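You operate a simulated robot arm through the tools that you are given. There is no shell and no other tool. Be economical: measure what you need, move in short steps, check, and stop when the job is done.

Carry out the task below with a simulated robot arm. There is one attempt and no reset: what you move stays moved.

JOB
Caliper sleeves till one reads 40 mm; put it on the orange mat.
Fine: the others go back; the caliper ends shut.

The check looks at the end state, three seconds after you hand in, the way a careful person would. Anything else that was tipped, shoved, dropped, spilled or broken makes it a failure.

ROBOT AND FRAMES
A 6-joint arm with a two-finger parallel gripper, fixed in place. Base frame: the origin is at the foot of the arm, x ahead of it, y to its left, z up; the work surface is at about z = 880. Readings come in mm, degrees, newtons and seconds.
With the tool pointing down near the work surface it reaches from about 260 to 660 mm from the base axis. Its first joint turns from -66.0 to 66.0 degrees. Payload 2.9 kg.
The TCP is the grasp point between the finger pads, 30 mm short of the fingertips. In the tool frame z runs along the fingers and y along their closing line. The gripper opens to 110 mm. The fingers are 20 mm wide and 10 mm thick; the gripper's body (48 by 112 mm) begins 55 mm behind the TCP.
Orientation is that of the tool frame in the base frame, as a unit quaternion [w, x, y, z]. With the fingers straight down and closing along the base's y, the tool's x points along the base's -x, its y along +y and its z along -z.

CONTROLS
- The arm moves only by the tool play_rows. Its argument "plan" is a list of rows, each a list of 2 entries, a list of its own where there are three numbers: the shift along the tool's x, y, z in units of 50 mm (1.0 is 50 mm), then the turn, a rotation vector about the tool's x, y, z in units of 8 degrees (1.0 is 8 degrees). In form: [[[tx, ty, tz], [wx, wy, wz]], ...]. A call has 1 to 10 rows; each row shifts and turns the commanded pose from where the row before left it, along the tool's axes as they then stand. "fingers" is the finger opening in mm, from 0 to 110, set as the call begins (left out, the last holds). A call with a number of a shift or a turn outside -1 to 1 is refused whole. Each row takes 0.2 s and may step no farther than 50 mm and 8.6 degrees from the row before; otherwise, or with a gripper value out of range, the whole call is refused. A pose out of reach is approached as far as the arm can. The call stops where the force on the tool passes 40 N (or 10 N more than at its start, if that is more) or the arm is blocked; 0.2 s more then pass. Each finger travels about 108 mm/s and halts on what it meets, pressing with about 42 N; the grip force reading is that of the motor and also rises with nothing between the fingers. The clock runs only during rows and for 0.2 s after the last one: add rows that do not move to give the fingers time. It gives the time, the measured TCP pose, the force on the tool (base axes), the opening and the grip force at its end, in the units of the frame above (readings bear some noise).
- Cameras (640 x 400 px; columns grow to the right, rows downward): "scene" is fixed at [63.9, 418.1, 1391.3]; the picture's right is [-0.88, -0.48, 0.00], its down [-0.24, 0.43, -0.87] and it looks along [0.42, -0.76, -0.49] (base axes); focal length 310 px, centre (320, 200). "wrist" rides on the gripper at [-36, 0, -57] in the tool frame; the picture's right is [0.00, -1.00, 0.00], its down [0.97, 0.00, -0.24] and it looks along [0.24, 0.00, 0.97] (tool axes); focal length 218 px, centre (320, 200).
- camera(camera): a new picture of that camera. No time passes.
- locate(camera, pixels): for up to 12 pixels [column, row] of the newest picture of that camera ("zoom" is the newest enlarged one), the place [x, y, z] in the base frame of the surface seen there, good to about 2 mm. No time passes.
- enlarge(camera, box): a new picture of the part [left, top, right, bottom] of that camera's present view, enlarged. No time passes.
- close_job(): hands the job in; it is judged then, once.

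Go step by step. Measure first, check grasps and placings, and put right what went wrong. The budget is 80 turns and 46 pictures, counting those below and the enlarged ones. Unless the task says otherwise, let go and move clear before handing in, and close with one line.

The tools are called after "Emit:" by a JSON object that holds its "method" and its "body". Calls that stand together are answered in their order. play_rows: Moves the arm, as the interface text tells. Its arguments: {"type":"object","properties":{"plan":{"type":"array"},"fingers":{"type":"number"}},"required":["plan"]} The other tools are called the same way: camera (camera) takes a picture; locate (camera, pixels) gives the place of the surface under pixels of a picture; enlarge (camera, box) takes an enlarged picture of a part of a camera's view; close_job () hands the job in.

At the start:

```text
t: 0.0
tcp_pos: [457.7, -77.4, 1109.8]
ee_rot: [0.0, 0.0, 1.0, 0.0]
contact_force: [-0.7, -0.7, 0.1]
finger_gap: 110.1
grip_force: 0.1
```

scene: 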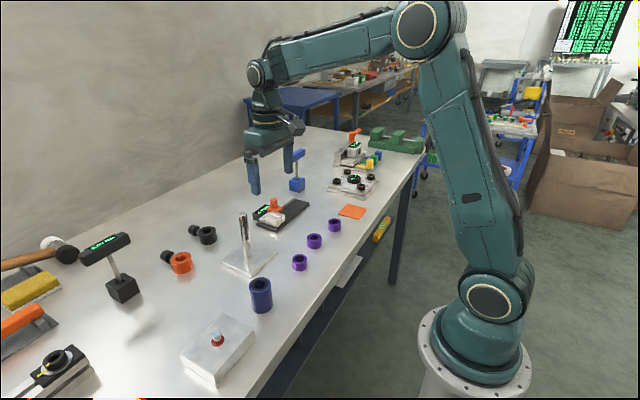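
wrist: 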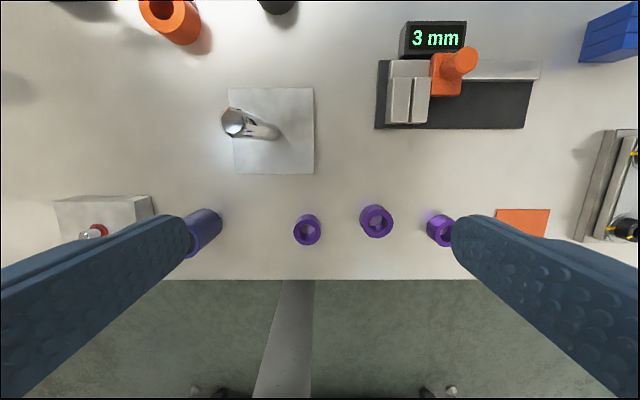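

The pictures show three purple sleeves (wrist px 307,229; 376,221; 440,230), a caliper reading 3 mm (px 435,38) and the orange mat (px 522,222). I'll take closer views and measure.

Emit:
{"method": "enlarge", "body": {"camera": "wrist", "box": [360, 10, 560, 135]}}

Emit:
{"method": "enlarge", "body": {"camera": "scene", "box": [220, 170, 380, 270]}}

Emit:
{"method": "locate", "body": {"camera": "wrist", "pixels": [[376, 62], [376, 128], [525, 127], [530, 75], [400, 100], [419, 100], [462, 55], [440, 88], [520, 215], [548, 210], [497, 210], [500, 100]]}}

Emit:
{"method": "locate", "body": {"camera": "scene", "pixels": [[299, 257], [314, 236], [334, 220], [352, 211], [299, 268], [314, 247], [334, 231], [273, 202], [275, 217]]}}

```text
3.20 times, centred on (460, 72) of wrist
```

zoom: 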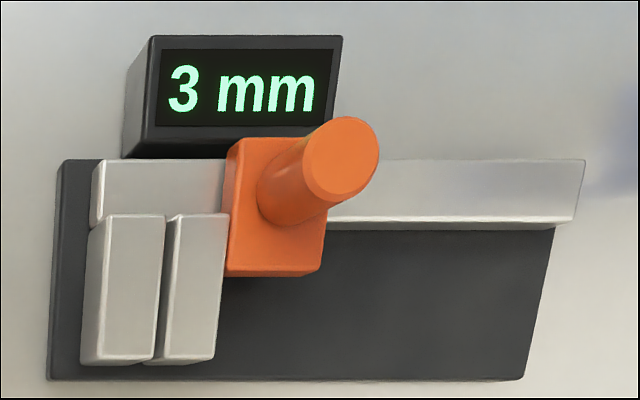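

```text
4.00 times, centred on (300, 220) of scene
```

zoom: 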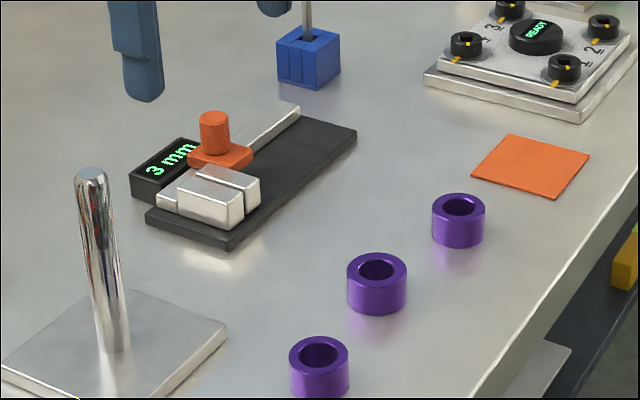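

```text
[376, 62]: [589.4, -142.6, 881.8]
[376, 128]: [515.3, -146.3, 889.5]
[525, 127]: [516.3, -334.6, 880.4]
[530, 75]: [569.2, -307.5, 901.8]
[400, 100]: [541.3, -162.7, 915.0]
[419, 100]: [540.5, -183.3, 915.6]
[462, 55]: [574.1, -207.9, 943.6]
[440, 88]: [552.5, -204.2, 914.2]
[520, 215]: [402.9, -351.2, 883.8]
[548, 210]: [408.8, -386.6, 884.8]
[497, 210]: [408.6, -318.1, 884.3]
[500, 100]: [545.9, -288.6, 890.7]
```

```text
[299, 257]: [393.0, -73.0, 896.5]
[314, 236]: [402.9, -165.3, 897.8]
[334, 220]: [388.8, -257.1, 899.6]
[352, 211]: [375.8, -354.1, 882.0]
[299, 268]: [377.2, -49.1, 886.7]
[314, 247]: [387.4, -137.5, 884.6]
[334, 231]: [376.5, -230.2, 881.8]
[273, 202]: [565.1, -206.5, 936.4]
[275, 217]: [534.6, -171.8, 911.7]
```

The caliper's jaws meet along y, with the knob at about (570,-207,940), and the sleeves are around x≈390. I'll move in above the sleeves to compare their diameters.

Emit:
{"method": "play_rows", "body": {"plan": [[[0.49, -0.388, 0.4], [0, 0, 0]], [[0.49, -0.388, 0.4], [0, 0, 0]], [[0.49, -0.388, 0.4], [0, 0, 0]], [[0.49, -0.388, 0.4], [0, 0, 0]], [[0, 0, 0], [0, 0, 0]]]}}

Emit:
{"method": "camera", "body": {"camera": "wrist"}}

```text
t: 1.2
tcp_pos: [361.5, -157.3, 1029.2]
ee_rot: [0.0, -0.001, 1.0, 0.0]
contact_force: [0.0, 0.1, 0.3]
finger_gap: 109.9
grip_force: 0.0
```

```text
41 pictures are left
```

wrist: 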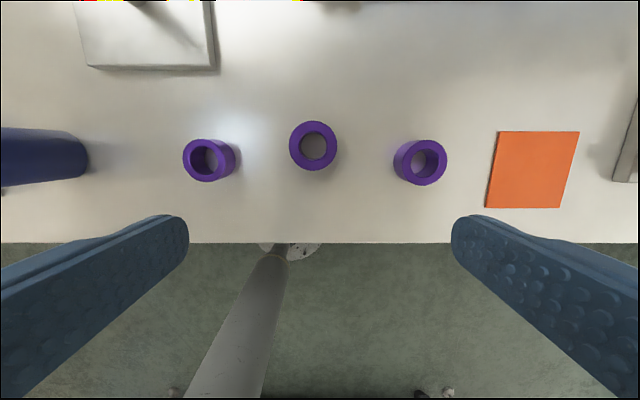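

Emit:
{"method": "enlarge", "body": {"camera": "wrist", "box": [160, 70, 480, 270]}}

Emit:
{"method": "locate", "body": {"camera": "wrist", "pixels": [[184, 160], [223, 160], [290, 145], [336, 145], [405, 164], [446, 163], [204, 140], [206, 180], [313, 122], [313, 169], [425, 143], [427, 184]]}}

Emit:
{"method": "locate", "body": {"camera": "wrist", "pixels": [[187, 160], [218, 160], [294, 145], [332, 145], [408, 164], [442, 163], [487, 205], [559, 206], [579, 133], [499, 133], [532, 170], [313, 145]]}}

```text
2.00 times, centred on (320, 170) of wrist
```

zoom: 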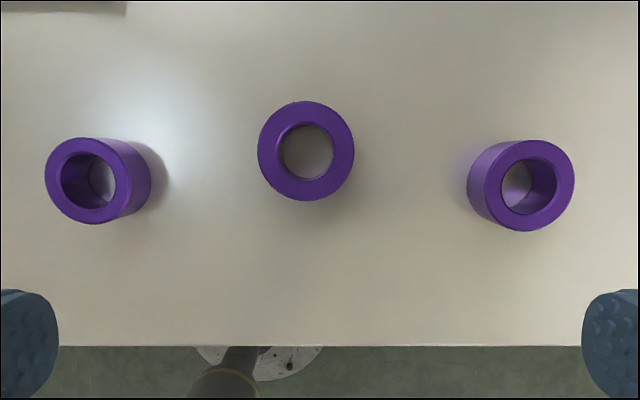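

```text
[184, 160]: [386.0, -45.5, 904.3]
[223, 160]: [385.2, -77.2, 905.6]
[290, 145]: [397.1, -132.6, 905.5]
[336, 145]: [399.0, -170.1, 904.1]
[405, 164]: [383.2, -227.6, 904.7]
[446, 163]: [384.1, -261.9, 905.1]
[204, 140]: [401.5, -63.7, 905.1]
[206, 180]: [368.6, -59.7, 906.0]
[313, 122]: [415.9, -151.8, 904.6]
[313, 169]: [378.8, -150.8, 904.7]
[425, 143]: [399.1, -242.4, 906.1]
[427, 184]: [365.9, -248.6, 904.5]
```

```text
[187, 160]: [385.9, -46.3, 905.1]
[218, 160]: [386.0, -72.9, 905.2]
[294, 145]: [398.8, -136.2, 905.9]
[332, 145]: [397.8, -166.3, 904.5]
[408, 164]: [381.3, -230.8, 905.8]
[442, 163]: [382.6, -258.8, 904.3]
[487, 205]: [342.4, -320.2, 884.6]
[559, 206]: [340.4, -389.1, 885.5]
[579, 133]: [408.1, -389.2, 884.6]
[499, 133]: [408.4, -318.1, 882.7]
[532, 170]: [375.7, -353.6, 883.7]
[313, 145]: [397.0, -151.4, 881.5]
```

B (middle, zoom px 306,151) appears widest at about 39–40 mm; A and C look narrower at about 34 and 37. I'll try B first, and look at the caliper from nearer to begin.

Emit:
{"method": "play_rows", "body": {"plan": [[[-0.6, -0.25, -0.3], [0, 0, 0]], [[-0.64, -0.25, -0.2], [0, 0, 0]], [[-0.64, -0.25, -0.1], [0, 0, 0]], [[-0.64, -0.25, 0], [0, 0, 0]], [[-0.64, -0.25, 0], [0, 0, 0]], [[0, 0, 0], [0, 0, 0]]]}}

Emit:
{"method": "enlarge", "body": {"camera": "wrist", "box": [200, 50, 440, 200]}}

```text
t: 2.6
tcp_pos: [519.1, -216.5, 1061.9]
ee_rot: [0.0, 0.0, 1.0, -0.001]
contact_force: [-0.9, -0.5, 0.0]
finger_gap: 110.1
grip_force: 0.1
```

```text
2.67 times, centred on (320, 125) of wrist
```

zoom: 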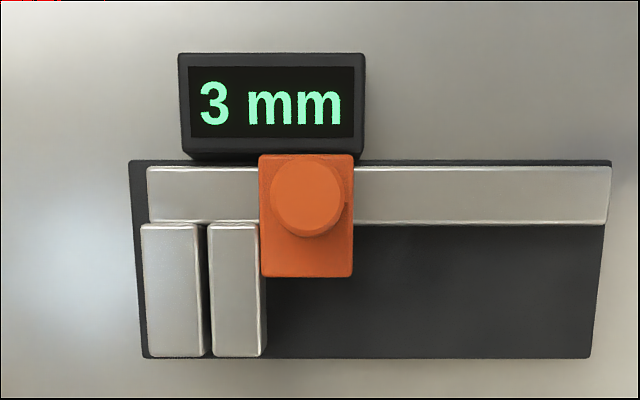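

Emit:
{"method": "locate", "body": {"camera": "zoom", "pixels": [[143, 290], [200, 290], [211, 290], [258, 290], [233, 345], [233, 232], [304, 200], [272, 200], [338, 200], [304, 264], [480, 195], [480, 235]]}}

Emit:
{"method": "locate", "body": {"camera": "zoom", "pixels": [[304, 168], [304, 230], [270, 60], [270, 150], [480, 172], [480, 218], [420, 345], [595, 345], [420, 300], [205, 80], [262, 250], [350, 250]]}}

```text
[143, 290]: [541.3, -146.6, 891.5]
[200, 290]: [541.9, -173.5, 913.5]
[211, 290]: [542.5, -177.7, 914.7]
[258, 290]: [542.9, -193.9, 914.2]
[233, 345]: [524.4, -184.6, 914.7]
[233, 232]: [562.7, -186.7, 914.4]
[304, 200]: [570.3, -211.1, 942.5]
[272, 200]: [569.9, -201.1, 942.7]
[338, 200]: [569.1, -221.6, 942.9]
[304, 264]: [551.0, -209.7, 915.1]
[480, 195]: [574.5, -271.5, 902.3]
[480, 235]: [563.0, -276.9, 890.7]
```

```text
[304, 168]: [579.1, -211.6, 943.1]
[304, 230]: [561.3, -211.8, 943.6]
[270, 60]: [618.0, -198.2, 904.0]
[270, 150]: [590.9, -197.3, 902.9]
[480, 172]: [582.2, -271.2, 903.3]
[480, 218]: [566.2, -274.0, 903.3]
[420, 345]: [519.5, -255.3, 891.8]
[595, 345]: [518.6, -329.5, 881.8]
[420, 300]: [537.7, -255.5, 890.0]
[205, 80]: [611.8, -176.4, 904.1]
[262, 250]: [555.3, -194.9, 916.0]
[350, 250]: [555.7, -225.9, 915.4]
```

The caliper geometry is clear: fixed jaw face at y≈-174, knob centre (570,-211) with its top at 943, bed at z≈890. I'll straddle the knob, keeping the fingertips just above the slider block.

Emit:
{"method": "play_rows", "body": {"plan": [[[-0.51, 0.055, 0.2], [0, 0, 0]], [[-0.51, 0.055, 0.2], [0, 0, 0]], [[0, 0, 0.6], [0, 0, 0]], [[0, 0, 0.6], [0, 0, 0]], [[0, 0, 0.6], [0, 0, 0]], [[0, 0, 0.05], [0, 0, 0]], [[0, 0, 0], [0, 0, 0]]], "fingers": 60}}

Emit:
{"method": "camera", "body": {"camera": "wrist"}}

```text
t: 4.2
tcp_pos: [569.1, -213.1, 947.0]
ee_rot: [0.0, 0.0, 1.0, 0.001]
contact_force: [0.7, -1.1, -0.7]
finger_gap: 59.7
grip_force: 0.0
```

```text
38 pictures are left
```

wrist: 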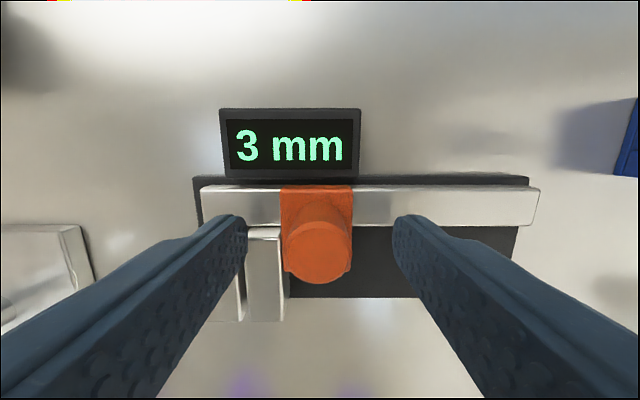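

The fingers straddle the knob (px 318,245), so I'll close on it.

Emit:
{"method": "play_rows", "body": {"plan": [[[0, 0, 0], [0, 0, 0]], [[0, 0, 0], [0, 0, 0]], [[0, 0, 0], [0, 0, 0]]], "fingers": 18}}

```text
t: 5.0
tcp_pos: [568.9, -213.8, 947.3]
ee_rot: [0.001, 0.0, 1.0, 0.0]
contact_force: [-0.6, 1.4, -1.6]
finger_gap: 21.0
grip_force: 44.9
```

The knob is held at 21 mm. I'll slide the jaw open about 80 mm along -y in small rows.

Emit:
{"method": "play_rows", "body": {"plan": [[[0, -0.2, 0], [0, 0, 0]], [[0, -0.2, 0], [0, 0, 0]], [[0, -0.2, 0], [0, 0, 0]], [[0, -0.2, 0], [0, 0, 0]], [[0, -0.2, 0], [0, 0, 0]], [[0, -0.2, 0], [0, 0, 0]], [[0, -0.2, 0], [0, 0, 0]], [[0, -0.2, 0], [0, 0, 0]], [[0, 0, 0], [0, 0, 0]]]}}

Emit:
{"method": "camera", "body": {"camera": "wrist"}}

```text
t: 6.6
tcp_pos: [569.7, -270.1, 947.0]
ee_rot: [-0.008, -0.011, 1.0, 0.005]
contact_force: [-6.2, 11.0, 5.7]
finger_gap: 21.1
grip_force: 45.1
stopped in row 8: the force on the tool passed its limit (the readings are from after the stop); the commanded pose is now the measured one
```

```text
37 pictures are left
```

wrist: 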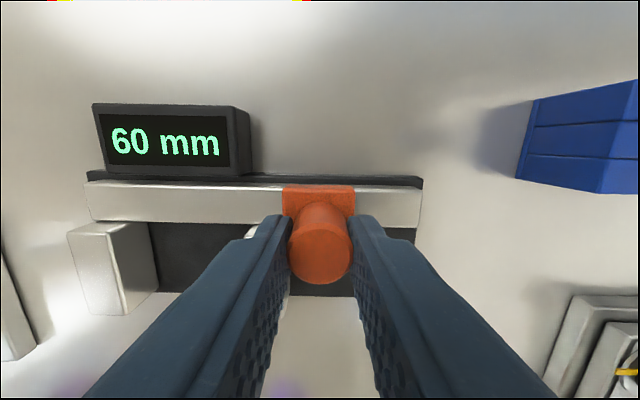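

The slide stopped at its 60 mm end, reading "60 mm" (px 165,140). I'll let go and rise; the sleeve will then have to be gripped along x so the fingers clear the jaws.

Emit:
{"method": "play_rows", "body": {"plan": [[[0, 0, 0], [0, 0, 0]], [[0, 0, 0], [0, 0, 0]], [[0, 0, -0.6], [0, 0, 0]], [[0, 0, -0.8], [0, 0, 0]], [[0, 0, -0.8], [0, 0, 0]], [[0, 0, 0], [0, 0, 0]]], "fingers": 60}}

Emit:
{"method": "camera", "body": {"camera": "scene"}}

```text
t: 8.0
tcp_pos: [573.3, -274.3, 1057.0]
ee_rot: [-0.006, -0.009, 1.0, 0.004]
contact_force: [0.1, 1.0, -0.2]
finger_gap: 60.0
grip_force: 0.1
```

```text
36 pictures are left
```

scene: 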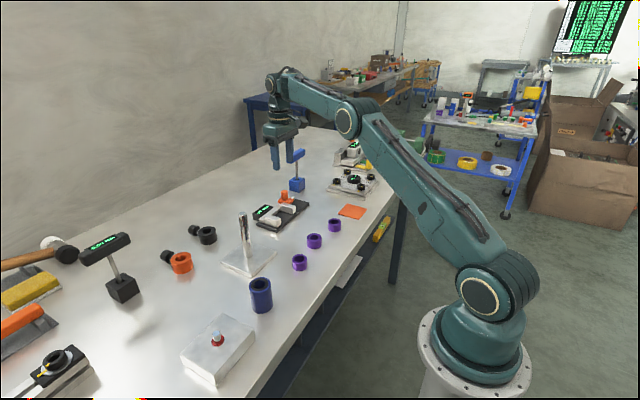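

Sleeves are undisturbed. I'll level the tool and turn it 90° about its axis for an x-closing grip.

Emit:
{"method": "play_rows", "body": {"plan": [[[0, 0, 0], [0.057, -0.086, 0.129]], [[0.6, 0.4, 0], [0, 0, 0]], [[0.6, 0.4, 0], [0, 0, 0]], [[0.6, 0.4, 0], [0, 0, 0]], [[0, 0, 0], [0, 0, 1]], [[0, 0, 0], [0, 0, 1]], [[0, 0, 0], [0, 0, 1]], [[0, 0, 0], [0, 0, 1]], [[0, 0, 0], [0, 0, 1]], [[0, 0, 0], [0, 0, 1]]]}}

Emit:
{"method": "play_rows", "body": {"plan": [[[0, 0, 0], [0, 0, 1]], [[0, 0, 0], [0, 0, 1]], [[0, 0, 0], [0, 0, 1]], [[0, 0, 0], [0, 0, 1]], [[0, 0, 0], [0, 0, 1]], [[0, 0, 0], [0, 0, 0.25]], [[0, 0, 0], [0, 0, 0]], [[0, 0, 0], [0, 0, 0]]]}}

```text
t: 10.2
tcp_pos: [482.6, -213.5, 1056.8]
ee_rot: [0.0, 0.408, 0.913, 0.0]
contact_force: [0.2, -0.3, -0.2]
finger_gap: 59.8
grip_force: 0.0
```

```text
t: 12.0
tcp_pos: [482.6, -213.5, 1057.6]
ee_rot: [0.0, 0.708, 0.706, 0.0]
contact_force: [-0.7, 0.6, 0.1]
finger_gap: 60.1
grip_force: 0.1
```

The tool now has x = base +y and y = base +x. I'm moving above sleeve B and partway down.

Emit:
{"method": "play_rows", "body": {"plan": [[[0.414, -0.569, 0], [0, 0, 0]], [[0.414, -0.569, 0], [0, 0, 0]], [[0.414, -0.569, 0], [0, 0, 0]], [[0, 0, 0.95], [0, 0, 0]], [[0, 0, 0.95], [0, 0, 0]], [[0, 0, 0], [0, 0, 0]]], "fingers": 65}}

Emit:
{"method": "camera", "body": {"camera": "wrist"}}

```text
t: 13.4
tcp_pos: [393.7, -154.3, 960.6]
ee_rot: [0.0, 0.708, 0.707, 0.0]
contact_force: [-0.3, 0.3, 0.3]
finger_gap: 65.3
grip_force: 0.1
```

```text
35 pictures are left
```

wrist: 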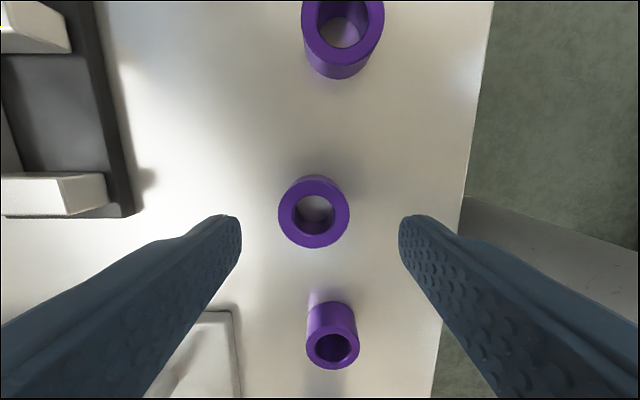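

Emit:
{"method": "locate", "body": {"camera": "wrist", "pixels": [[280, 211], [347, 211], [314, 178], [314, 244], [284, 211], [344, 211]]}}

```text
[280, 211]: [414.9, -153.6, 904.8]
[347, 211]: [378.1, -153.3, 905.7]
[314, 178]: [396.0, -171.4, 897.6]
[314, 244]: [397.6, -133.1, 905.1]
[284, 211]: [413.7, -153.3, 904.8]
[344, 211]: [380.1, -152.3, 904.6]
```

B's centre is at (397,-152) and the TCP is about 3 mm off. I'll correct that and descend so the tips overlap the upper 10 mm of the sleeve.

Emit:
{"method": "play_rows", "body": {"plan": [[[0.045, 0.062, 0.2], [0, 0, 0]], [[0, 0, 0.3], [0, 0, 0]], [[0, 0, 0.21], [0, 0, 0]], [[0, 0, 0], [0, 0, 0]]]}}

Emit:
{"method": "play_rows", "body": {"plan": [[[0, 0, 0], [0, 0, 0]], [[0, 0, 0], [0, 0, 0]], [[0, 0, 0], [0, 0, 0]]], "fingers": 34}}

```text
t: 14.4
tcp_pos: [399.3, -150.3, 927.2]
ee_rot: [0.0, 0.707, 0.707, 0.001]
contact_force: [-0.3, -0.5, 0.4]
finger_gap: 64.9
grip_force: 0.0
```

```text
t: 15.2
tcp_pos: [399.8, -149.4, 926.7]
ee_rot: [0.0, 0.707, 0.707, 0.0]
contact_force: [0.1, 0.1, 0.1]
finger_gap: 38.7
grip_force: 42.1
```

B is gripped (38.7 mm by the fingers). I'm lifting it and carrying it over the open caliper.

Emit:
{"method": "play_rows", "body": {"plan": [[[0, 0, -0.4], [0, 0, 0]], [[0, 0, -0.8], [0, 0, 0]], [[-0.27, 0.685, 0], [0, 0, 0]], [[-0.27, 0.685, 0], [0, 0, 0]], [[-0.27, 0.685, 0], [0, 0, 0]], [[-0.27, 0.685, 0], [0, 0, 0]], [[0, 0, 0], [0, 0, 0]], [[0, 0, 0], [0, 0, 0]]]}}

Emit:
{"method": "camera", "body": {"camera": "wrist"}}

Emit:
{"method": "enlarge", "body": {"camera": "scene", "box": [220, 150, 380, 250]}}

```text
t: 17.0
tcp_pos: [539.5, -204.0, 986.5]
ee_rot: [0.0, 0.707, 0.707, 0.0]
contact_force: [-0.2, 0.8, -0.3]
finger_gap: 38.7
grip_force: 42.2
```

```text
34 pictures are left
```

wrist: 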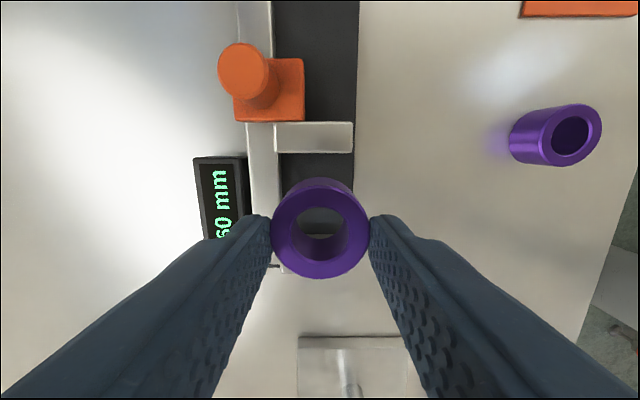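

```text
4.00 times, centred on (300, 200) of scene
```

zoom: 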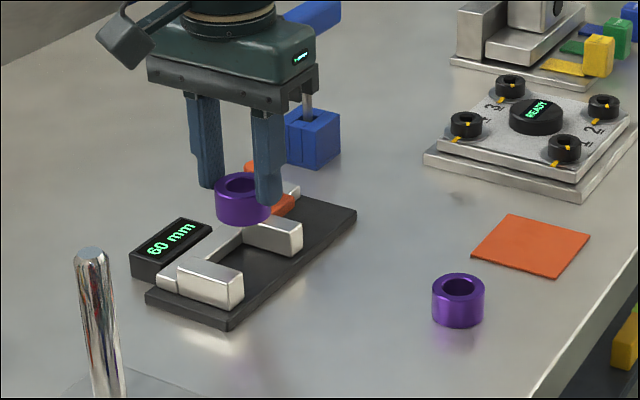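

The sleeve hangs level between the jaws, and I'll check its offset from the jaws before lowering.

Emit:
{"method": "locate", "body": {"camera": "wrist", "pixels": [[276, 230], [366, 230], [320, 275], [320, 187], [313, 152], [313, 148], [280, 140], [350, 140], [250, 140], [260, 45]]}}

```text
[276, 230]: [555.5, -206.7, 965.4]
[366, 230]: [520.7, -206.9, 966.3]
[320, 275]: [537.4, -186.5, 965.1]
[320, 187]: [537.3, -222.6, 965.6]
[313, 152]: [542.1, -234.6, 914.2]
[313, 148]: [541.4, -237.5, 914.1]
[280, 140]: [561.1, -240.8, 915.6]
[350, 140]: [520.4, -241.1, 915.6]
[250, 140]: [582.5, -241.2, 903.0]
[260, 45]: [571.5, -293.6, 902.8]
```

The sleeve is centred at (538,-205), with about 8–10 mm to each jaw. I'll lower it about 50 mm to the bed, shifting 3 mm away from the rail.

Emit:
{"method": "play_rows", "body": {"plan": [[[0, -0.06, 0.3], [0, 0, 0]], [[0, 0, 0.3], [0, 0, 0]], [[0, 0, 0.2], [0, 0, 0]], [[0, 0, 0.1], [0, 0, 0]], [[0, 0, 0.06], [0, 0, 0]], [[0, 0, 0.02], [0, 0, 0]], [[0, 0, 0], [0, 0, 0]]]}}

Emit:
{"method": "camera", "body": {"camera": "wrist"}}

```text
t: 18.6
tcp_pos: [535.1, -203.9, 937.4]
ee_rot: [0.001, 0.707, 0.707, 0.0]
contact_force: [0.3, 0.0, 0.7]
finger_gap: 38.6
grip_force: 42.0
```

```text
32 pictures are left
```

wrist: 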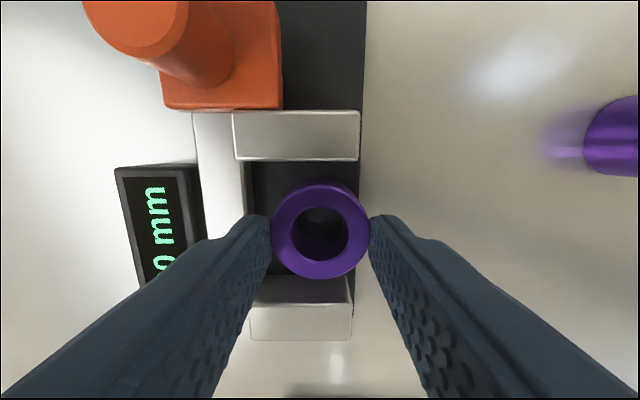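

No contact yet (z 937.4). I'll go down in 0.5–1 mm steps.

Emit:
{"method": "play_rows", "body": {"plan": [[[0, 0, 0.015], [0, 0, 0]], [[0, 0, 0.015], [0, 0, 0]], [[0, 0, 0], [0, 0, 0]]]}}

Emit:
{"method": "locate", "body": {"camera": "wrist", "pixels": [[276, 230], [364, 230], [320, 272], [313, 130], [290, 310]]}}

```text
t: 19.4
tcp_pos: [534.2, -203.9, 937.0]
ee_rot: [0.001, 0.708, 0.706, 0.001]
contact_force: [1.5, -5.5, 13.6]
finger_gap: 38.8
grip_force: 41.9
```

```text
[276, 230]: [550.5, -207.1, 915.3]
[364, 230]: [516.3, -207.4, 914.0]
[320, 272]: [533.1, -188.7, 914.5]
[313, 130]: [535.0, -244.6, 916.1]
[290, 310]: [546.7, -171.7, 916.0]
```

The sleeve is seated (13.6 N up), so I'll open gently and rise.

Emit:
{"method": "play_rows", "body": {"plan": [[[0, 0, -0.01], [0, 0, 0]], [[0, 0, 0], [0, 0, 0]], [[0, 0, -0.2], [0, 0, 0]], [[0, 0, -0.6], [0, 0, 0]], [[0, 0, -0.8], [0, 0, 0]], [[0, 0, -0.8], [0, 0, 0]], [[0, 0, 0], [0, 0, 0]]], "fingers": 50}}

Emit:
{"method": "camera", "body": {"camera": "wrist"}}

```text
t: 21.0
tcp_pos: [533.6, -203.4, 1056.0]
ee_rot: [0.0, 0.707, 0.707, 0.0]
contact_force: [-0.1, -0.6, 0.8]
finger_gap: 50.0
grip_force: 0.1
```

```text
31 pictures are left
```

wrist: 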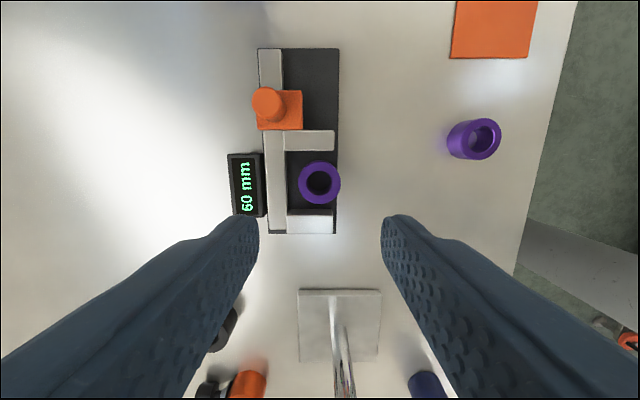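

B stands on the bed between the jaws, and the display still reads 60. I'll locate the knob (px 268,104) for gripping it in this orientation.

Emit:
{"method": "locate", "body": {"camera": "wrist", "pixels": [[267, 103], [252, 103], [283, 103], [267, 90], [267, 118]]}}

```text
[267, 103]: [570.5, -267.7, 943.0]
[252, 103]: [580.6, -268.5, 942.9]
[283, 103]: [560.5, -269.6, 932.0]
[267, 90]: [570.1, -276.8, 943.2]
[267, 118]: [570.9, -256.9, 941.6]
```

Emit:
{"method": "play_rows", "body": {"plan": [[[-0.64, 0.364, 0], [0, 0, 0]], [[-0.64, 0.364, 0], [0, 0, 0]], [[0, 0, 0.7], [0, 0, 0]], [[0, 0, 0.7], [0, 0, 0]], [[0, 0, 0.5], [0, 0, 0]], [[0, 0, 0.24], [0, 0, 0]], [[0, 0, 0], [0, 0, 0]]]}}

Emit:
{"method": "play_rows", "body": {"plan": [[[0, 0, 0], [0, 0, 0]], [[0, 0, 0], [0, 0, 0]], [[0, 0, 0], [0, 0, 0]]], "fingers": 18}}

```text
t: 22.6
tcp_pos: [569.0, -266.2, 949.4]
ee_rot: [0.0, 0.707, 0.707, 0.0]
contact_force: [0.3, -0.3, 0.1]
finger_gap: 50.0
grip_force: 0.0
```

```text
t: 23.4
tcp_pos: [570.9, -266.0, 948.6]
ee_rot: [0.001, 0.707, 0.707, 0.001]
contact_force: [14.7, 1.0, -3.3]
finger_gap: 25.4
grip_force: 6.8
```

The grip hasn't finished settling (25.4 mm, 6.8 N), so I'll give it more time.

Emit:
{"method": "play_rows", "body": {"plan": [[[0, 0.02, 0], [0, 0, 0]], [[0, 0, 0], [0, 0, 0]], [[0, 0, 0], [0, 0, 0]]]}}

Emit:
{"method": "camera", "body": {"camera": "wrist"}}

```text
t: 24.2
tcp_pos: [571.5, -265.8, 949.6]
ee_rot: [0.0, 0.707, 0.707, 0.001]
contact_force: [9.0, 1.0, 1.8]
finger_gap: 22.5
grip_force: 4.7
```

```text
30 pictures are left
```

wrist: 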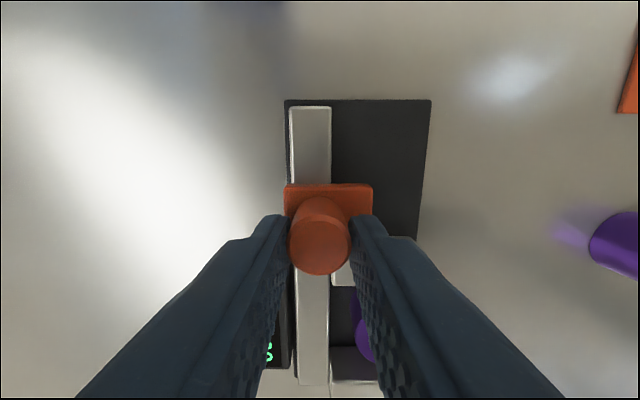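

Emit:
{"method": "play_rows", "body": {"plan": [[[0, 0.02, 0], [0, 0, 0]], [[0, 0.01, 0], [0, 0, 0]], [[0, 0, 0], [0, 0, 0]], [[0, 0, 0], [0, 0, 0]]]}}

```text
t: 25.2
tcp_pos: [571.6, -267.2, 949.4]
ee_rot: [-0.001, 0.707, 0.707, -0.001]
contact_force: [-7.7, 7.1, 13.7]
finger_gap: 20.8
grip_force: 44.5
```

Knob is held (20.8 mm, 44 N). I'm sliding it toward shut: 14 mm first, then smaller steps.

Emit:
{"method": "play_rows", "body": {"plan": [[[0.08, 0, 0], [0, 0, 0]], [[0.08, 0, 0], [0, 0, 0]], [[0.06, 0, 0], [0, 0, 0]], [[0.06, 0, 0], [0, 0, 0]], [[0.04, 0, 0], [0, 0, 0]], [[0.03, 0, 0], [0, 0, 0]], [[0.02, 0, 0], [0, 0, 0]], [[0, 0, 0], [0, 0, 0]]]}}

Emit:
{"method": "enlarge", "body": {"camera": "scene", "box": [230, 165, 340, 235]}}

```text
t: 27.0
tcp_pos: [572.6, -248.6, 948.9]
ee_rot: [0.0, 0.707, 0.707, 0.001]
contact_force: [-2.4, -1.3, 12.5]
finger_gap: 20.9
grip_force: 44.8
```

```text
5.71 times, centred on (285, 200) of scene
```

zoom: 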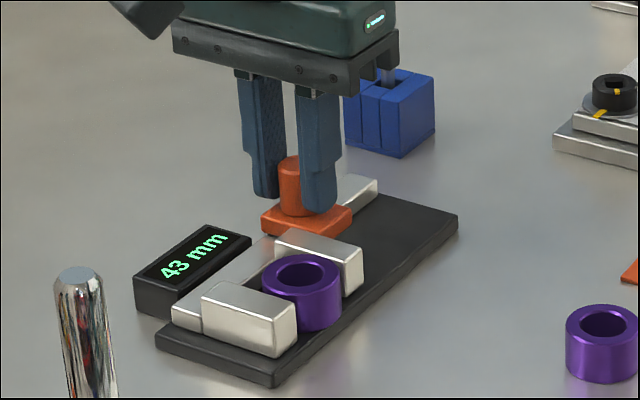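

The display reads 43 mm and B is almost at the fixed jaw. I'll continue in 0.5 mm rows until contact.

Emit:
{"method": "play_rows", "body": {"plan": [[[0.02, 0, 0], [0, 0, 0]], [[0.02, 0, 0], [0, 0, 0]], [[0.01, 0, 0], [0, 0, 0]], [[0.01, 0, 0], [0, 0, 0]], [[0.01, 0, 0], [0, 0, 0]], [[0.01, 0, 0], [0, 0, 0]], [[0.01, 0, 0], [0, 0, 0]], [[0, 0, 0], [0, 0, 0]]]}}

Emit:
{"method": "enlarge", "body": {"camera": "scene", "box": [230, 165, 340, 235]}}

```text
t: 28.8
tcp_pos: [572.7, -245.6, 950.9]
ee_rot: [0.0, 0.709, 0.706, 0.0]
contact_force: [-6.5, -12.1, 16.2]
finger_gap: 20.7
grip_force: 45.0
```

```text
5.71 times, centred on (285, 200) of scene
```

zoom: 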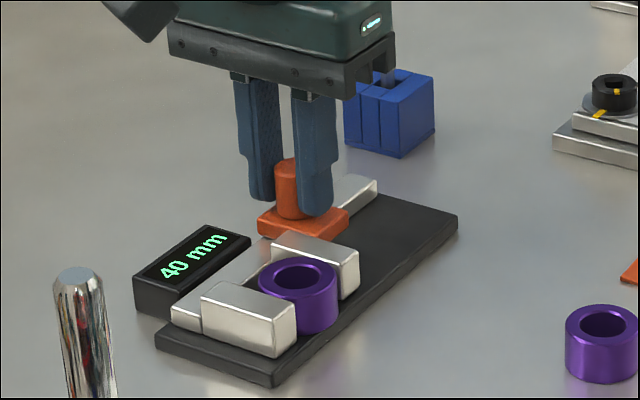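

It reads 40 with 12 N resistance. I'll press a bit more to confirm the reading holds.

Emit:
{"method": "play_rows", "body": {"plan": [[[0.015, 0, 0], [0, 0, 0]], [[0.015, 0, 0], [0, 0, 0]], [[0.015, 0, 0], [0, 0, 0]], [[0, 0, 0], [0, 0, 0]]]}}

Emit:
{"method": "enlarge", "body": {"camera": "scene", "box": [230, 165, 340, 235]}}

```text
t: 29.8
tcp_pos: [571.8, -246.5, 948.6]
ee_rot: [0.002, 0.708, 0.706, 0.001]
contact_force: [3.2, -28.1, 11.1]
finger_gap: 20.7
grip_force: 44.8
```

```text
5.71 times, centred on (285, 200) of scene
```

zoom: 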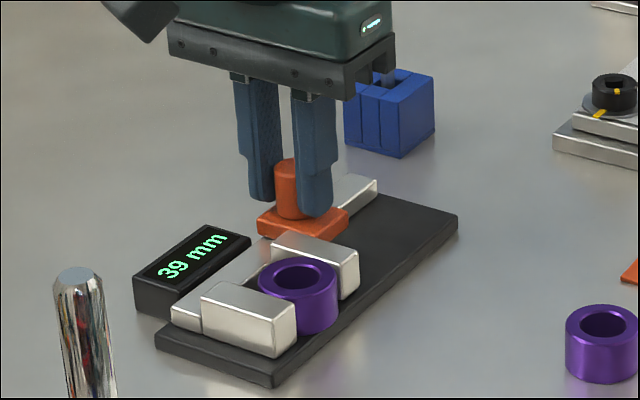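

It now reads 39 under 28 N, so the reading depends on pressure and is near a boundary. I'll ease the force off and read it at light contact.

Emit:
{"method": "play_rows", "body": {"plan": [[[-0.015, 0, 0], [0, 0, 0]], [[-0.015, 0, 0], [0, 0, 0]], [[-0.012, 0, 0], [0, 0, 0]], [[0, 0, 0], [0, 0, 0]]]}}

Emit:
{"method": "enlarge", "body": {"camera": "scene", "box": [230, 165, 340, 235]}}

```text
t: 30.8
tcp_pos: [571.0, -245.8, 949.8]
ee_rot: [0.001, 0.709, 0.705, 0.001]
contact_force: [4.2, -24.3, 11.1]
finger_gap: 20.7
grip_force: 45.1
```

```text
5.71 times, centred on (285, 200) of scene
```

zoom: 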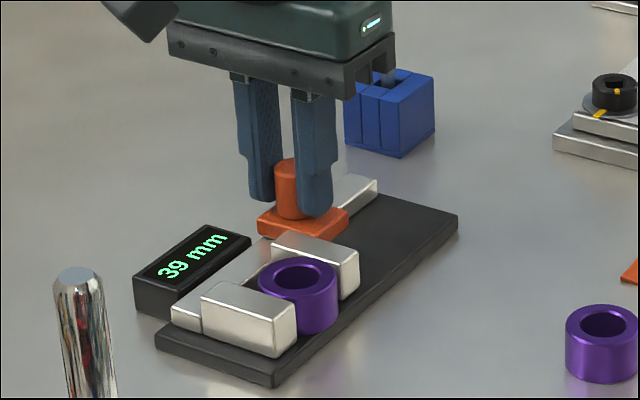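

Emit:
{"method": "play_rows", "body": {"plan": [[[-0.02, 0, 0], [0, 0, 0]], [[0, 0, 0], [0, 0, 0]]]}}

Emit:
{"method": "enlarge", "body": {"camera": "scene", "box": [230, 165, 340, 235]}}

```text
t: 31.4
tcp_pos: [571.3, -244.7, 950.2]
ee_rot: [0.0, 0.706, 0.708, 0.001]
contact_force: [-3.8, -16.9, 14.1]
finger_gap: 20.7
grip_force: 45.2
```

```text
5.71 times, centred on (285, 200) of scene
```

zoom: 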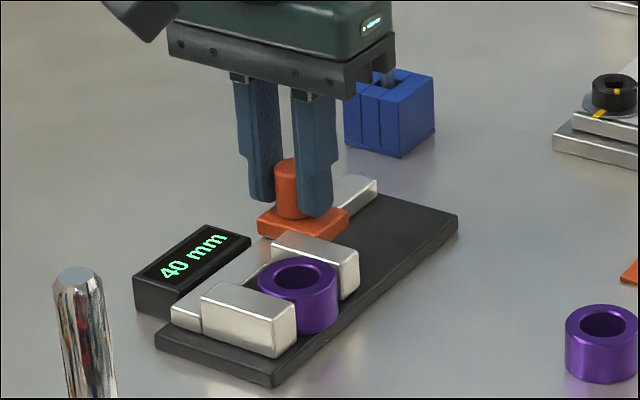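

At lighter pressure (17 N, still in contact) it reads 40 mm, so B is the 40 mm sleeve; A and C are visibly several mm smaller. I'll open the caliper about 16 mm to free it, then release the knob and rise.

Emit:
{"method": "play_rows", "body": {"plan": [[[-0.06, 0, 0], [0, 0, 0]], [[-0.08, 0, 0], [0, 0, 0]], [[-0.08, 0, 0], [0, 0, 0]], [[-0.08, 0, 0], [0, 0, 0]], [[-0.06, 0, 0], [0, 0, 0]], [[0, 0, 0], [0, 0, 0]]]}}

Emit:
{"method": "play_rows", "body": {"plan": [[[0, 0, 0], [0, 0, 0]], [[0, 0, 0], [0, 0, 0]], [[0, 0, -0.4], [0, 0, 0]], [[0, 0, -0.9], [0, 0, 0]], [[0, 0, -0.9], [0, 0, 0]], [[0, 0, 0], [0, 0, 0]]], "fingers": 55}}

Emit:
{"method": "camera", "body": {"camera": "wrist"}}

```text
t: 32.8
tcp_pos: [572.0, -262.6, 949.6]
ee_rot: [0.0, 0.707, 0.707, 0.0]
contact_force: [-7.3, 2.0, 18.5]
finger_gap: 20.7
grip_force: 44.2
```

```text
t: 34.2
tcp_pos: [572.0, -263.9, 1059.3]
ee_rot: [0.0, 0.708, 0.707, 0.001]
contact_force: [0.6, -0.7, -0.4]
finger_gap: 55.0
grip_force: 0.0
```

```text
24 pictures are left
```

wrist: 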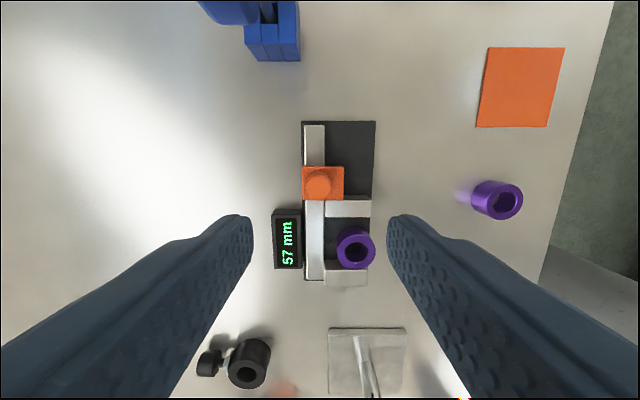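

Emit:
{"method": "locate", "body": {"camera": "wrist", "pixels": [[339, 250], [373, 250], [356, 266], [356, 234], [342, 250], [370, 250]]}}

```text
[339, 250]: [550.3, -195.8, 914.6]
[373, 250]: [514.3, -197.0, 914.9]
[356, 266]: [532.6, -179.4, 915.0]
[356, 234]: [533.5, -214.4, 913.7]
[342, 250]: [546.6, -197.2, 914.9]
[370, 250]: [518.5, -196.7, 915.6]
```

B's centre is (532.5,-196). I'll regrip it at the same height as before.

Emit:
{"method": "play_rows", "body": {"plan": [[[0.68, -0.395, 0], [0, 0, 0]], [[0.68, -0.395, 0], [0, 0, 0]], [[0, 0, 0.8], [0, 0, 0]], [[0, 0, 0.8], [0, 0, 0]], [[0, 0, 0.5], [0, 0, 0]], [[0, 0, 0.33], [0, 0, 0]], [[0, 0, 0], [0, 0, 0]]]}}

Emit:
{"method": "camera", "body": {"camera": "wrist"}}

```text
t: 35.8
tcp_pos: [531.1, -197.8, 937.6]
ee_rot: [0.0, 0.707, 0.707, 0.0]
contact_force: [0.4, 0.1, -0.1]
finger_gap: 54.9
grip_force: 0.0
```

```text
23 pictures are left
```

wrist: 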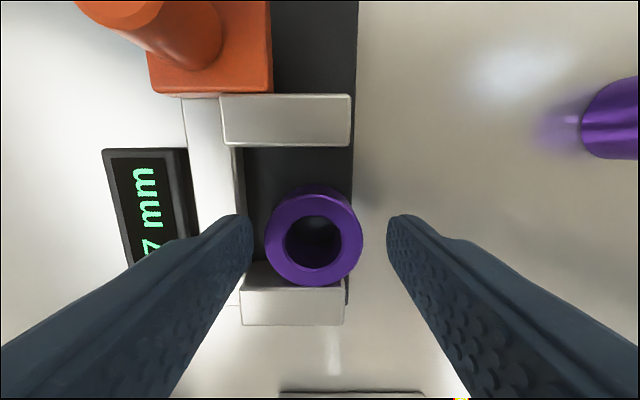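

The sleeve sits about 2 mm off-centre (px 314,237). I'll nudge over and close.

Emit:
{"method": "play_rows", "body": {"plan": [[[0.05, 0.045, 0.01], [0, 0, 0]], [[0, 0, 0], [0, 0, 0]]]}}

Emit:
{"method": "play_rows", "body": {"plan": [[[0, 0, 0], [0, 0, 0]], [[0, 0, 0], [0, 0, 0]], [[0, 0, 0], [0, 0, 0]]], "fingers": 34}}

Emit:
{"method": "play_rows", "body": {"plan": [[[0, 0, -0.3], [0, 0, 0]], [[0, 0, -0.8], [0, 0, 0]], [[0, 0, 0], [0, 0, 0]]]}}

Emit:
{"method": "camera", "body": {"camera": "wrist"}}

```text
t: 36.4
tcp_pos: [533.1, -193.7, 936.7]
ee_rot: [0.0, 0.707, 0.707, -0.001]
contact_force: [1.2, 0.4, -0.4]
finger_gap: 54.9
grip_force: 0.1
```

```text
t: 37.2
tcp_pos: [532.4, -192.7, 937.3]
ee_rot: [-0.001, 0.707, 0.707, 0.0]
contact_force: [-0.1, -0.5, 0.4]
finger_gap: 38.5
grip_force: 42.5
```

```text
t: 38.0
tcp_pos: [533.5, -191.5, 991.1]
ee_rot: [0.0, 0.707, 0.707, 0.0]
contact_force: [-0.7, -0.6, 0.0]
finger_gap: 38.9
grip_force: 41.3
```

```text
22 pictures are left
```

wrist: 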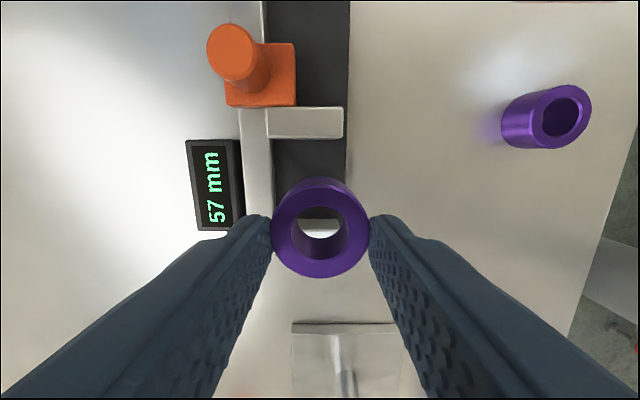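

B is held and lifted. I'm carrying it to above the mat centre (375,-354).

Emit:
{"method": "play_rows", "body": {"plan": [[[-0.642, -0.632, 0], [0, 0, 0]], [[-0.642, -0.632, 0], [0, 0, 0]], [[-0.642, -0.632, 0], [0, 0, 0]], [[-0.642, -0.632, 0], [0, 0, 0]], [[-0.642, -0.632, 0], [0, 0, 0]], [[0, 0, 0], [0, 0, 0]], [[0, 0, 0], [0, 0, 0]]]}}

Emit:
{"method": "camera", "body": {"camera": "wrist"}}

Emit:
{"method": "locate", "body": {"camera": "wrist", "pixels": [[276, 228], [364, 228], [320, 272], [320, 184]]}}

```text
t: 39.6
tcp_pos: [376.5, -354.2, 994.8]
ee_rot: [0.001, 0.707, 0.707, 0.0]
contact_force: [0.3, -0.1, -0.4]
finger_gap: 39.0
grip_force: 42.0
```

```text
21 pictures are left
```

wrist: 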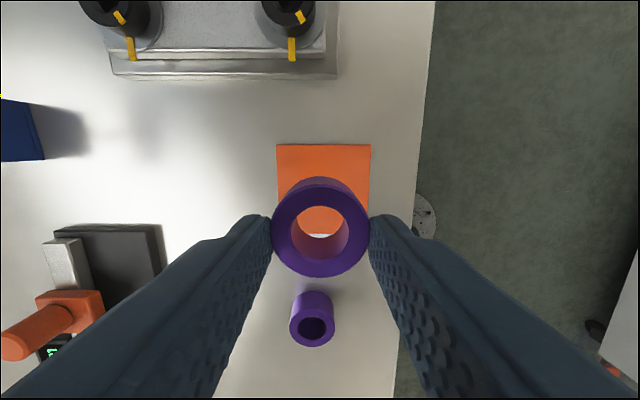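

```text
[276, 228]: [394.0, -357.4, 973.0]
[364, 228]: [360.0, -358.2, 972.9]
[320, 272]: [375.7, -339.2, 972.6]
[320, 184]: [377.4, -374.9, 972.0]
```

The sleeve is over the mat at (376.5,-357) with its bottom about 947. I'll lower about 61 mm, then slow down.

Emit:
{"method": "play_rows", "body": {"plan": [[[0.06, -0.02, 0.4], [0, 0, 0]], [[0, 0, 0.4], [0, 0, 0]], [[0, 0, 0.3], [0, 0, 0]], [[0, 0, 0.1], [0, 0, 0]], [[0, 0, 0.02], [0, 0, 0]], [[0, 0, 0], [0, 0, 0]]]}}

Emit:
{"method": "play_rows", "body": {"plan": [[[0, 0, 0.02], [0, 0, 0]], [[0, 0, 0.01], [0, 0, 0]], [[0, 0, 0], [0, 0, 0]]]}}

```text
t: 41.0
tcp_pos: [375.3, -351.0, 931.9]
ee_rot: [0.0, 0.707, 0.707, 0.0]
contact_force: [-0.3, 0.4, 0.4]
finger_gap: 38.9
grip_force: 42.2
```

```text
t: 41.8
tcp_pos: [375.1, -350.1, 930.0]
ee_rot: [-0.001, 0.707, 0.707, -0.001]
contact_force: [0.5, -1.4, -0.4]
finger_gap: 39.0
grip_force: 42.2
```

Emit:
{"method": "play_rows", "body": {"plan": [[[0, 0, 0.02], [0, 0, 0]], [[0, 0, 0.01], [0, 0, 0]], [[0, 0, 0], [0, 0, 0]]]}}

Emit:
{"method": "camera", "body": {"camera": "wrist"}}

Emit:
{"method": "locate", "body": {"camera": "wrist", "pixels": [[276, 228], [364, 228], [320, 270], [300, 170]]}}

```text
t: 42.6
tcp_pos: [375.3, -349.9, 930.0]
ee_rot: [0.001, 0.708, 0.707, 0.0]
contact_force: [-5.9, 4.9, 24.9]
finger_gap: 38.9
grip_force: 42.1
```

```text
20 pictures are left
```

wrist: 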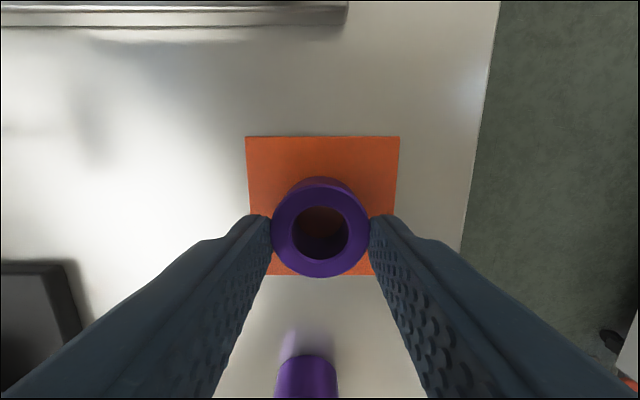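

```text
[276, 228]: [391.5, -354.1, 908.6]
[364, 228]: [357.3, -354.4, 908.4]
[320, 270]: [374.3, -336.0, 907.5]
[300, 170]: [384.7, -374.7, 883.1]
```

Seated on the mat (25 N, top at 908). I'll release and rise.

Emit:
{"method": "play_rows", "body": {"plan": [[[0, 0, -0.02], [0, 0, 0]], [[0, 0, 0], [0, 0, 0]], [[0, 0, -0.3], [0, 0, 0]], [[0, 0, -0.9], [0, 0, 0]], [[0, 0, -0.9], [0, 0, 0]], [[0, 0, 0], [0, 0, 0]]], "fingers": 55}}

Emit:
{"method": "camera", "body": {"camera": "wrist"}}

```text
t: 44.0
tcp_pos: [374.5, -350.5, 1035.1]
ee_rot: [0.0, 0.707, 0.707, 0.0]
contact_force: [0.0, -0.2, -0.1]
finger_gap: 55.1
grip_force: 0.1
```

```text
19 pictures are left
```

wrist: 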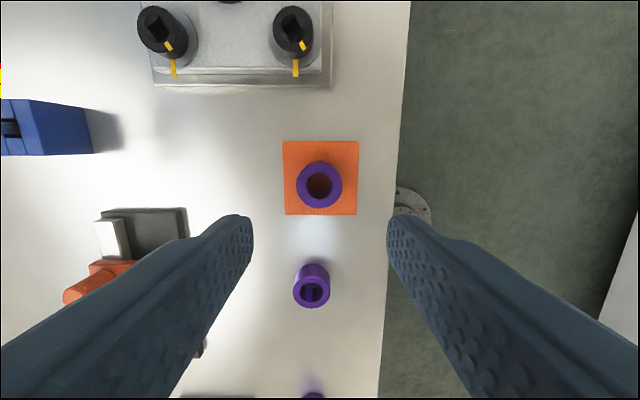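

B is on the mat (px 320,186) and C is untouched. I'm moving back to the knob to close the caliper.

Emit:
{"method": "play_rows", "body": {"plan": [[[0.35, 0.79, -0.1], [0, 0, 0]], [[0.35, 0.79, -0.1], [0, 0, 0]], [[0.35, 0.79, 0], [0, 0, 0]], [[0.35, 0.79, 0], [0, 0, 0]], [[0.35, 0.79, 0], [0, 0, 0]], [[0, 0, 0.6], [0, 0, 0]], [[0, 0, 0], [0, 0, 0]]]}}

Emit:
{"method": "camera", "body": {"camera": "wrist"}}

```text
t: 45.6
tcp_pos: [573.3, -264.3, 1013.9]
ee_rot: [0.0, 0.708, 0.706, 0.0]
contact_force: [-0.2, 0.0, -0.2]
finger_gap: 55.1
grip_force: 0.0
```

```text
18 pictures are left
```

wrist: 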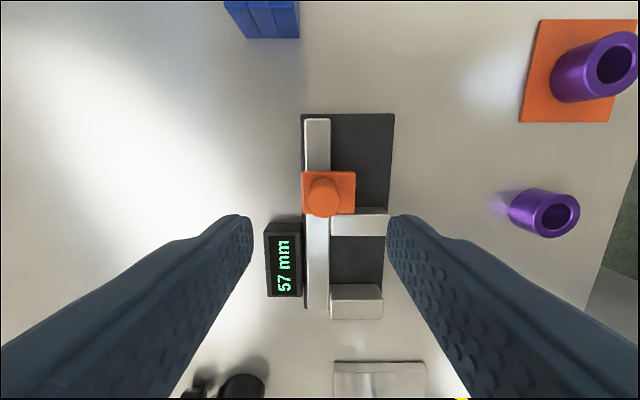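

Emit:
{"method": "play_rows", "body": {"plan": [[[0, -0.03, 0.6], [0, 0, 0]], [[0, 0, 0.5], [0, 0, 0]], [[0, 0, 0.18], [0, 0, 0]], [[0, 0, 0], [0, 0, 0]]]}}

Emit:
{"method": "play_rows", "body": {"plan": [[[0, 0, 0], [0, 0, 0]], [[0, 0, 0], [0, 0, 0]], [[0, 0, 0], [0, 0, 0]], [[0, 0, 0], [0, 0, 0]]], "fingers": 18}}

```text
t: 46.6
tcp_pos: [572.8, -262.9, 948.6]
ee_rot: [0.001, 0.708, 0.707, 0.0]
contact_force: [0.2, -0.5, 0.3]
finger_gap: 55.1
grip_force: 0.0
```

```text
t: 47.6
tcp_pos: [572.7, -263.1, 948.9]
ee_rot: [0.0, 0.707, 0.707, 0.0]
contact_force: [6.1, -0.1, -1.8]
finger_gap: 20.8
grip_force: 45.5
```

The knob is gripped firmly. I'm sliding toward shut, 54 mm first.

Emit:
{"method": "play_rows", "body": {"plan": [[[0.1, 0, 0], [0, 0, 0]], [[0.14, 0, 0], [0, 0, 0]], [[0.14, 0, 0], [0, 0, 0]], [[0.14, 0, 0], [0, 0, 0]], [[0.14, 0, 0], [0, 0, 0]], [[0.14, 0, 0], [0, 0, 0]], [[0.14, 0, 0], [0, 0, 0]], [[0.1, 0, 0], [0, 0, 0]], [[0.04, 0, 0], [0, 0, 0]], [[0, 0, 0], [0, 0, 0]]]}}

Emit:
{"method": "play_rows", "body": {"plan": [[[0.02, 0, 0], [0, 0, 0]], [[0.02, 0, 0], [0, 0, 0]], [[0.02, 0, 0], [0, 0, 0]], [[0.02, 0, 0], [0, 0, 0]], [[0, 0, 0], [0, 0, 0]]]}}

Emit:
{"method": "enlarge", "body": {"camera": "scene", "box": [230, 165, 340, 235]}}

```text
t: 49.8
tcp_pos: [572.5, -207.1, 948.2]
ee_rot: [0.002, 0.708, 0.707, 0.001]
contact_force: [14.4, 0.8, -16.7]
finger_gap: 21.0
grip_force: 44.7
```

```text
t: 51.0
tcp_pos: [572.5, -205.0, 949.5]
ee_rot: [0.0, 0.707, 0.707, 0.0]
contact_force: [15.2, -0.2, -26.7]
finger_gap: 20.9
grip_force: 45.4
```

```text
5.71 times, centred on (285, 200) of scene
```

zoom: 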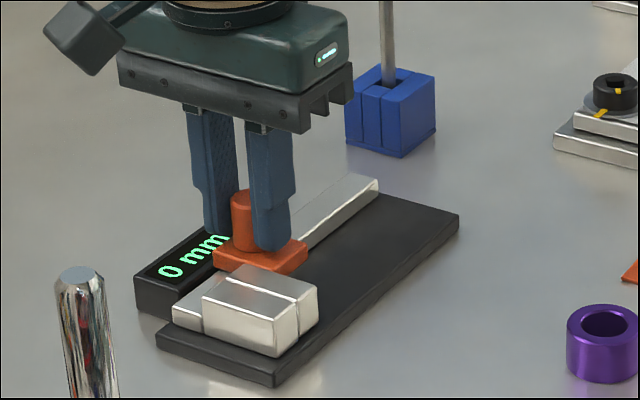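

It reads 0 mm with the jaws shut. I'll release, rise clear, and check the end state.

Emit:
{"method": "play_rows", "body": {"plan": [[[0, 0, 0], [0, 0, 0]], [[0, 0, 0], [0, 0, 0]], [[0, 0, -0.3], [0, 0, 0]], [[0, 0, -0.9], [0, 0, 0]], [[0, 0, -0.9], [0, 0, 0]], [[0, 0, -0.9], [0, 0, 0]], [[0, 0, 0], [0, 0, 0]]], "fingers": 50}}

Emit:
{"method": "camera", "body": {"camera": "scene"}}

Emit:
{"method": "enlarge", "body": {"camera": "scene", "box": [220, 165, 380, 265]}}

```text
t: 52.6
tcp_pos: [573.6, -207.6, 1099.5]
ee_rot: [0.0, 0.707, 0.707, 0.0]
contact_force: [0.2, -0.4, -0.8]
finger_gap: 50.2
grip_force: 0.0
```

```text
16 pictures are left
```

scene: 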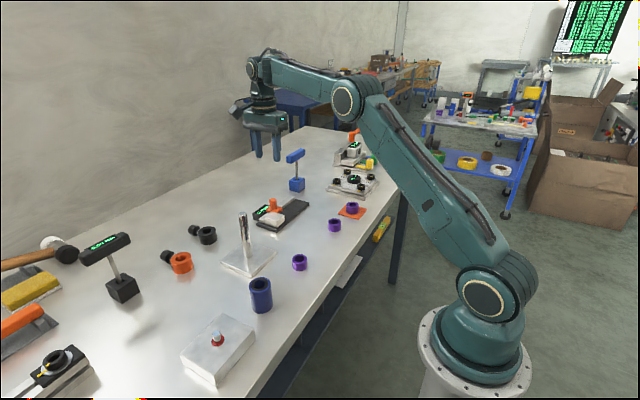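

```text
4.00 times, centred on (300, 215) of scene
```

zoom: 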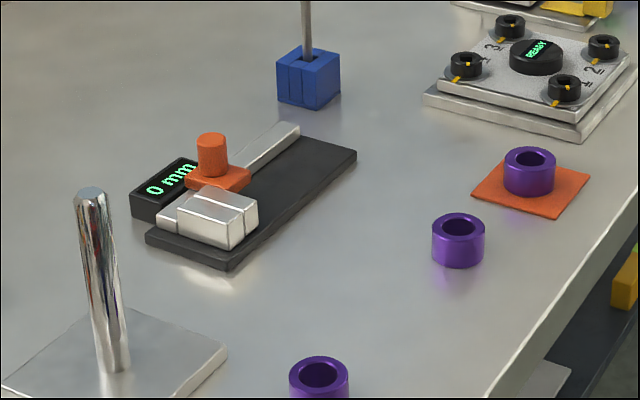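

The caliper reads 0 mm and is shut. B stands on the orange mat (px 352,208), the other two sleeves are where they started, and nothing else has moved, so I'm handing in.

Emit:
{"method": "close_job", "body": {}}

```text
The job is handed in.
```

The middle sleeve read 40 mm on the caliper and is now on the orange mat; it dipped to 39 mm only when I pressed harder. I didn't caliper the other two: they looked several mm narrower and stayed where they were. The caliper is shut and reads 0 mm.
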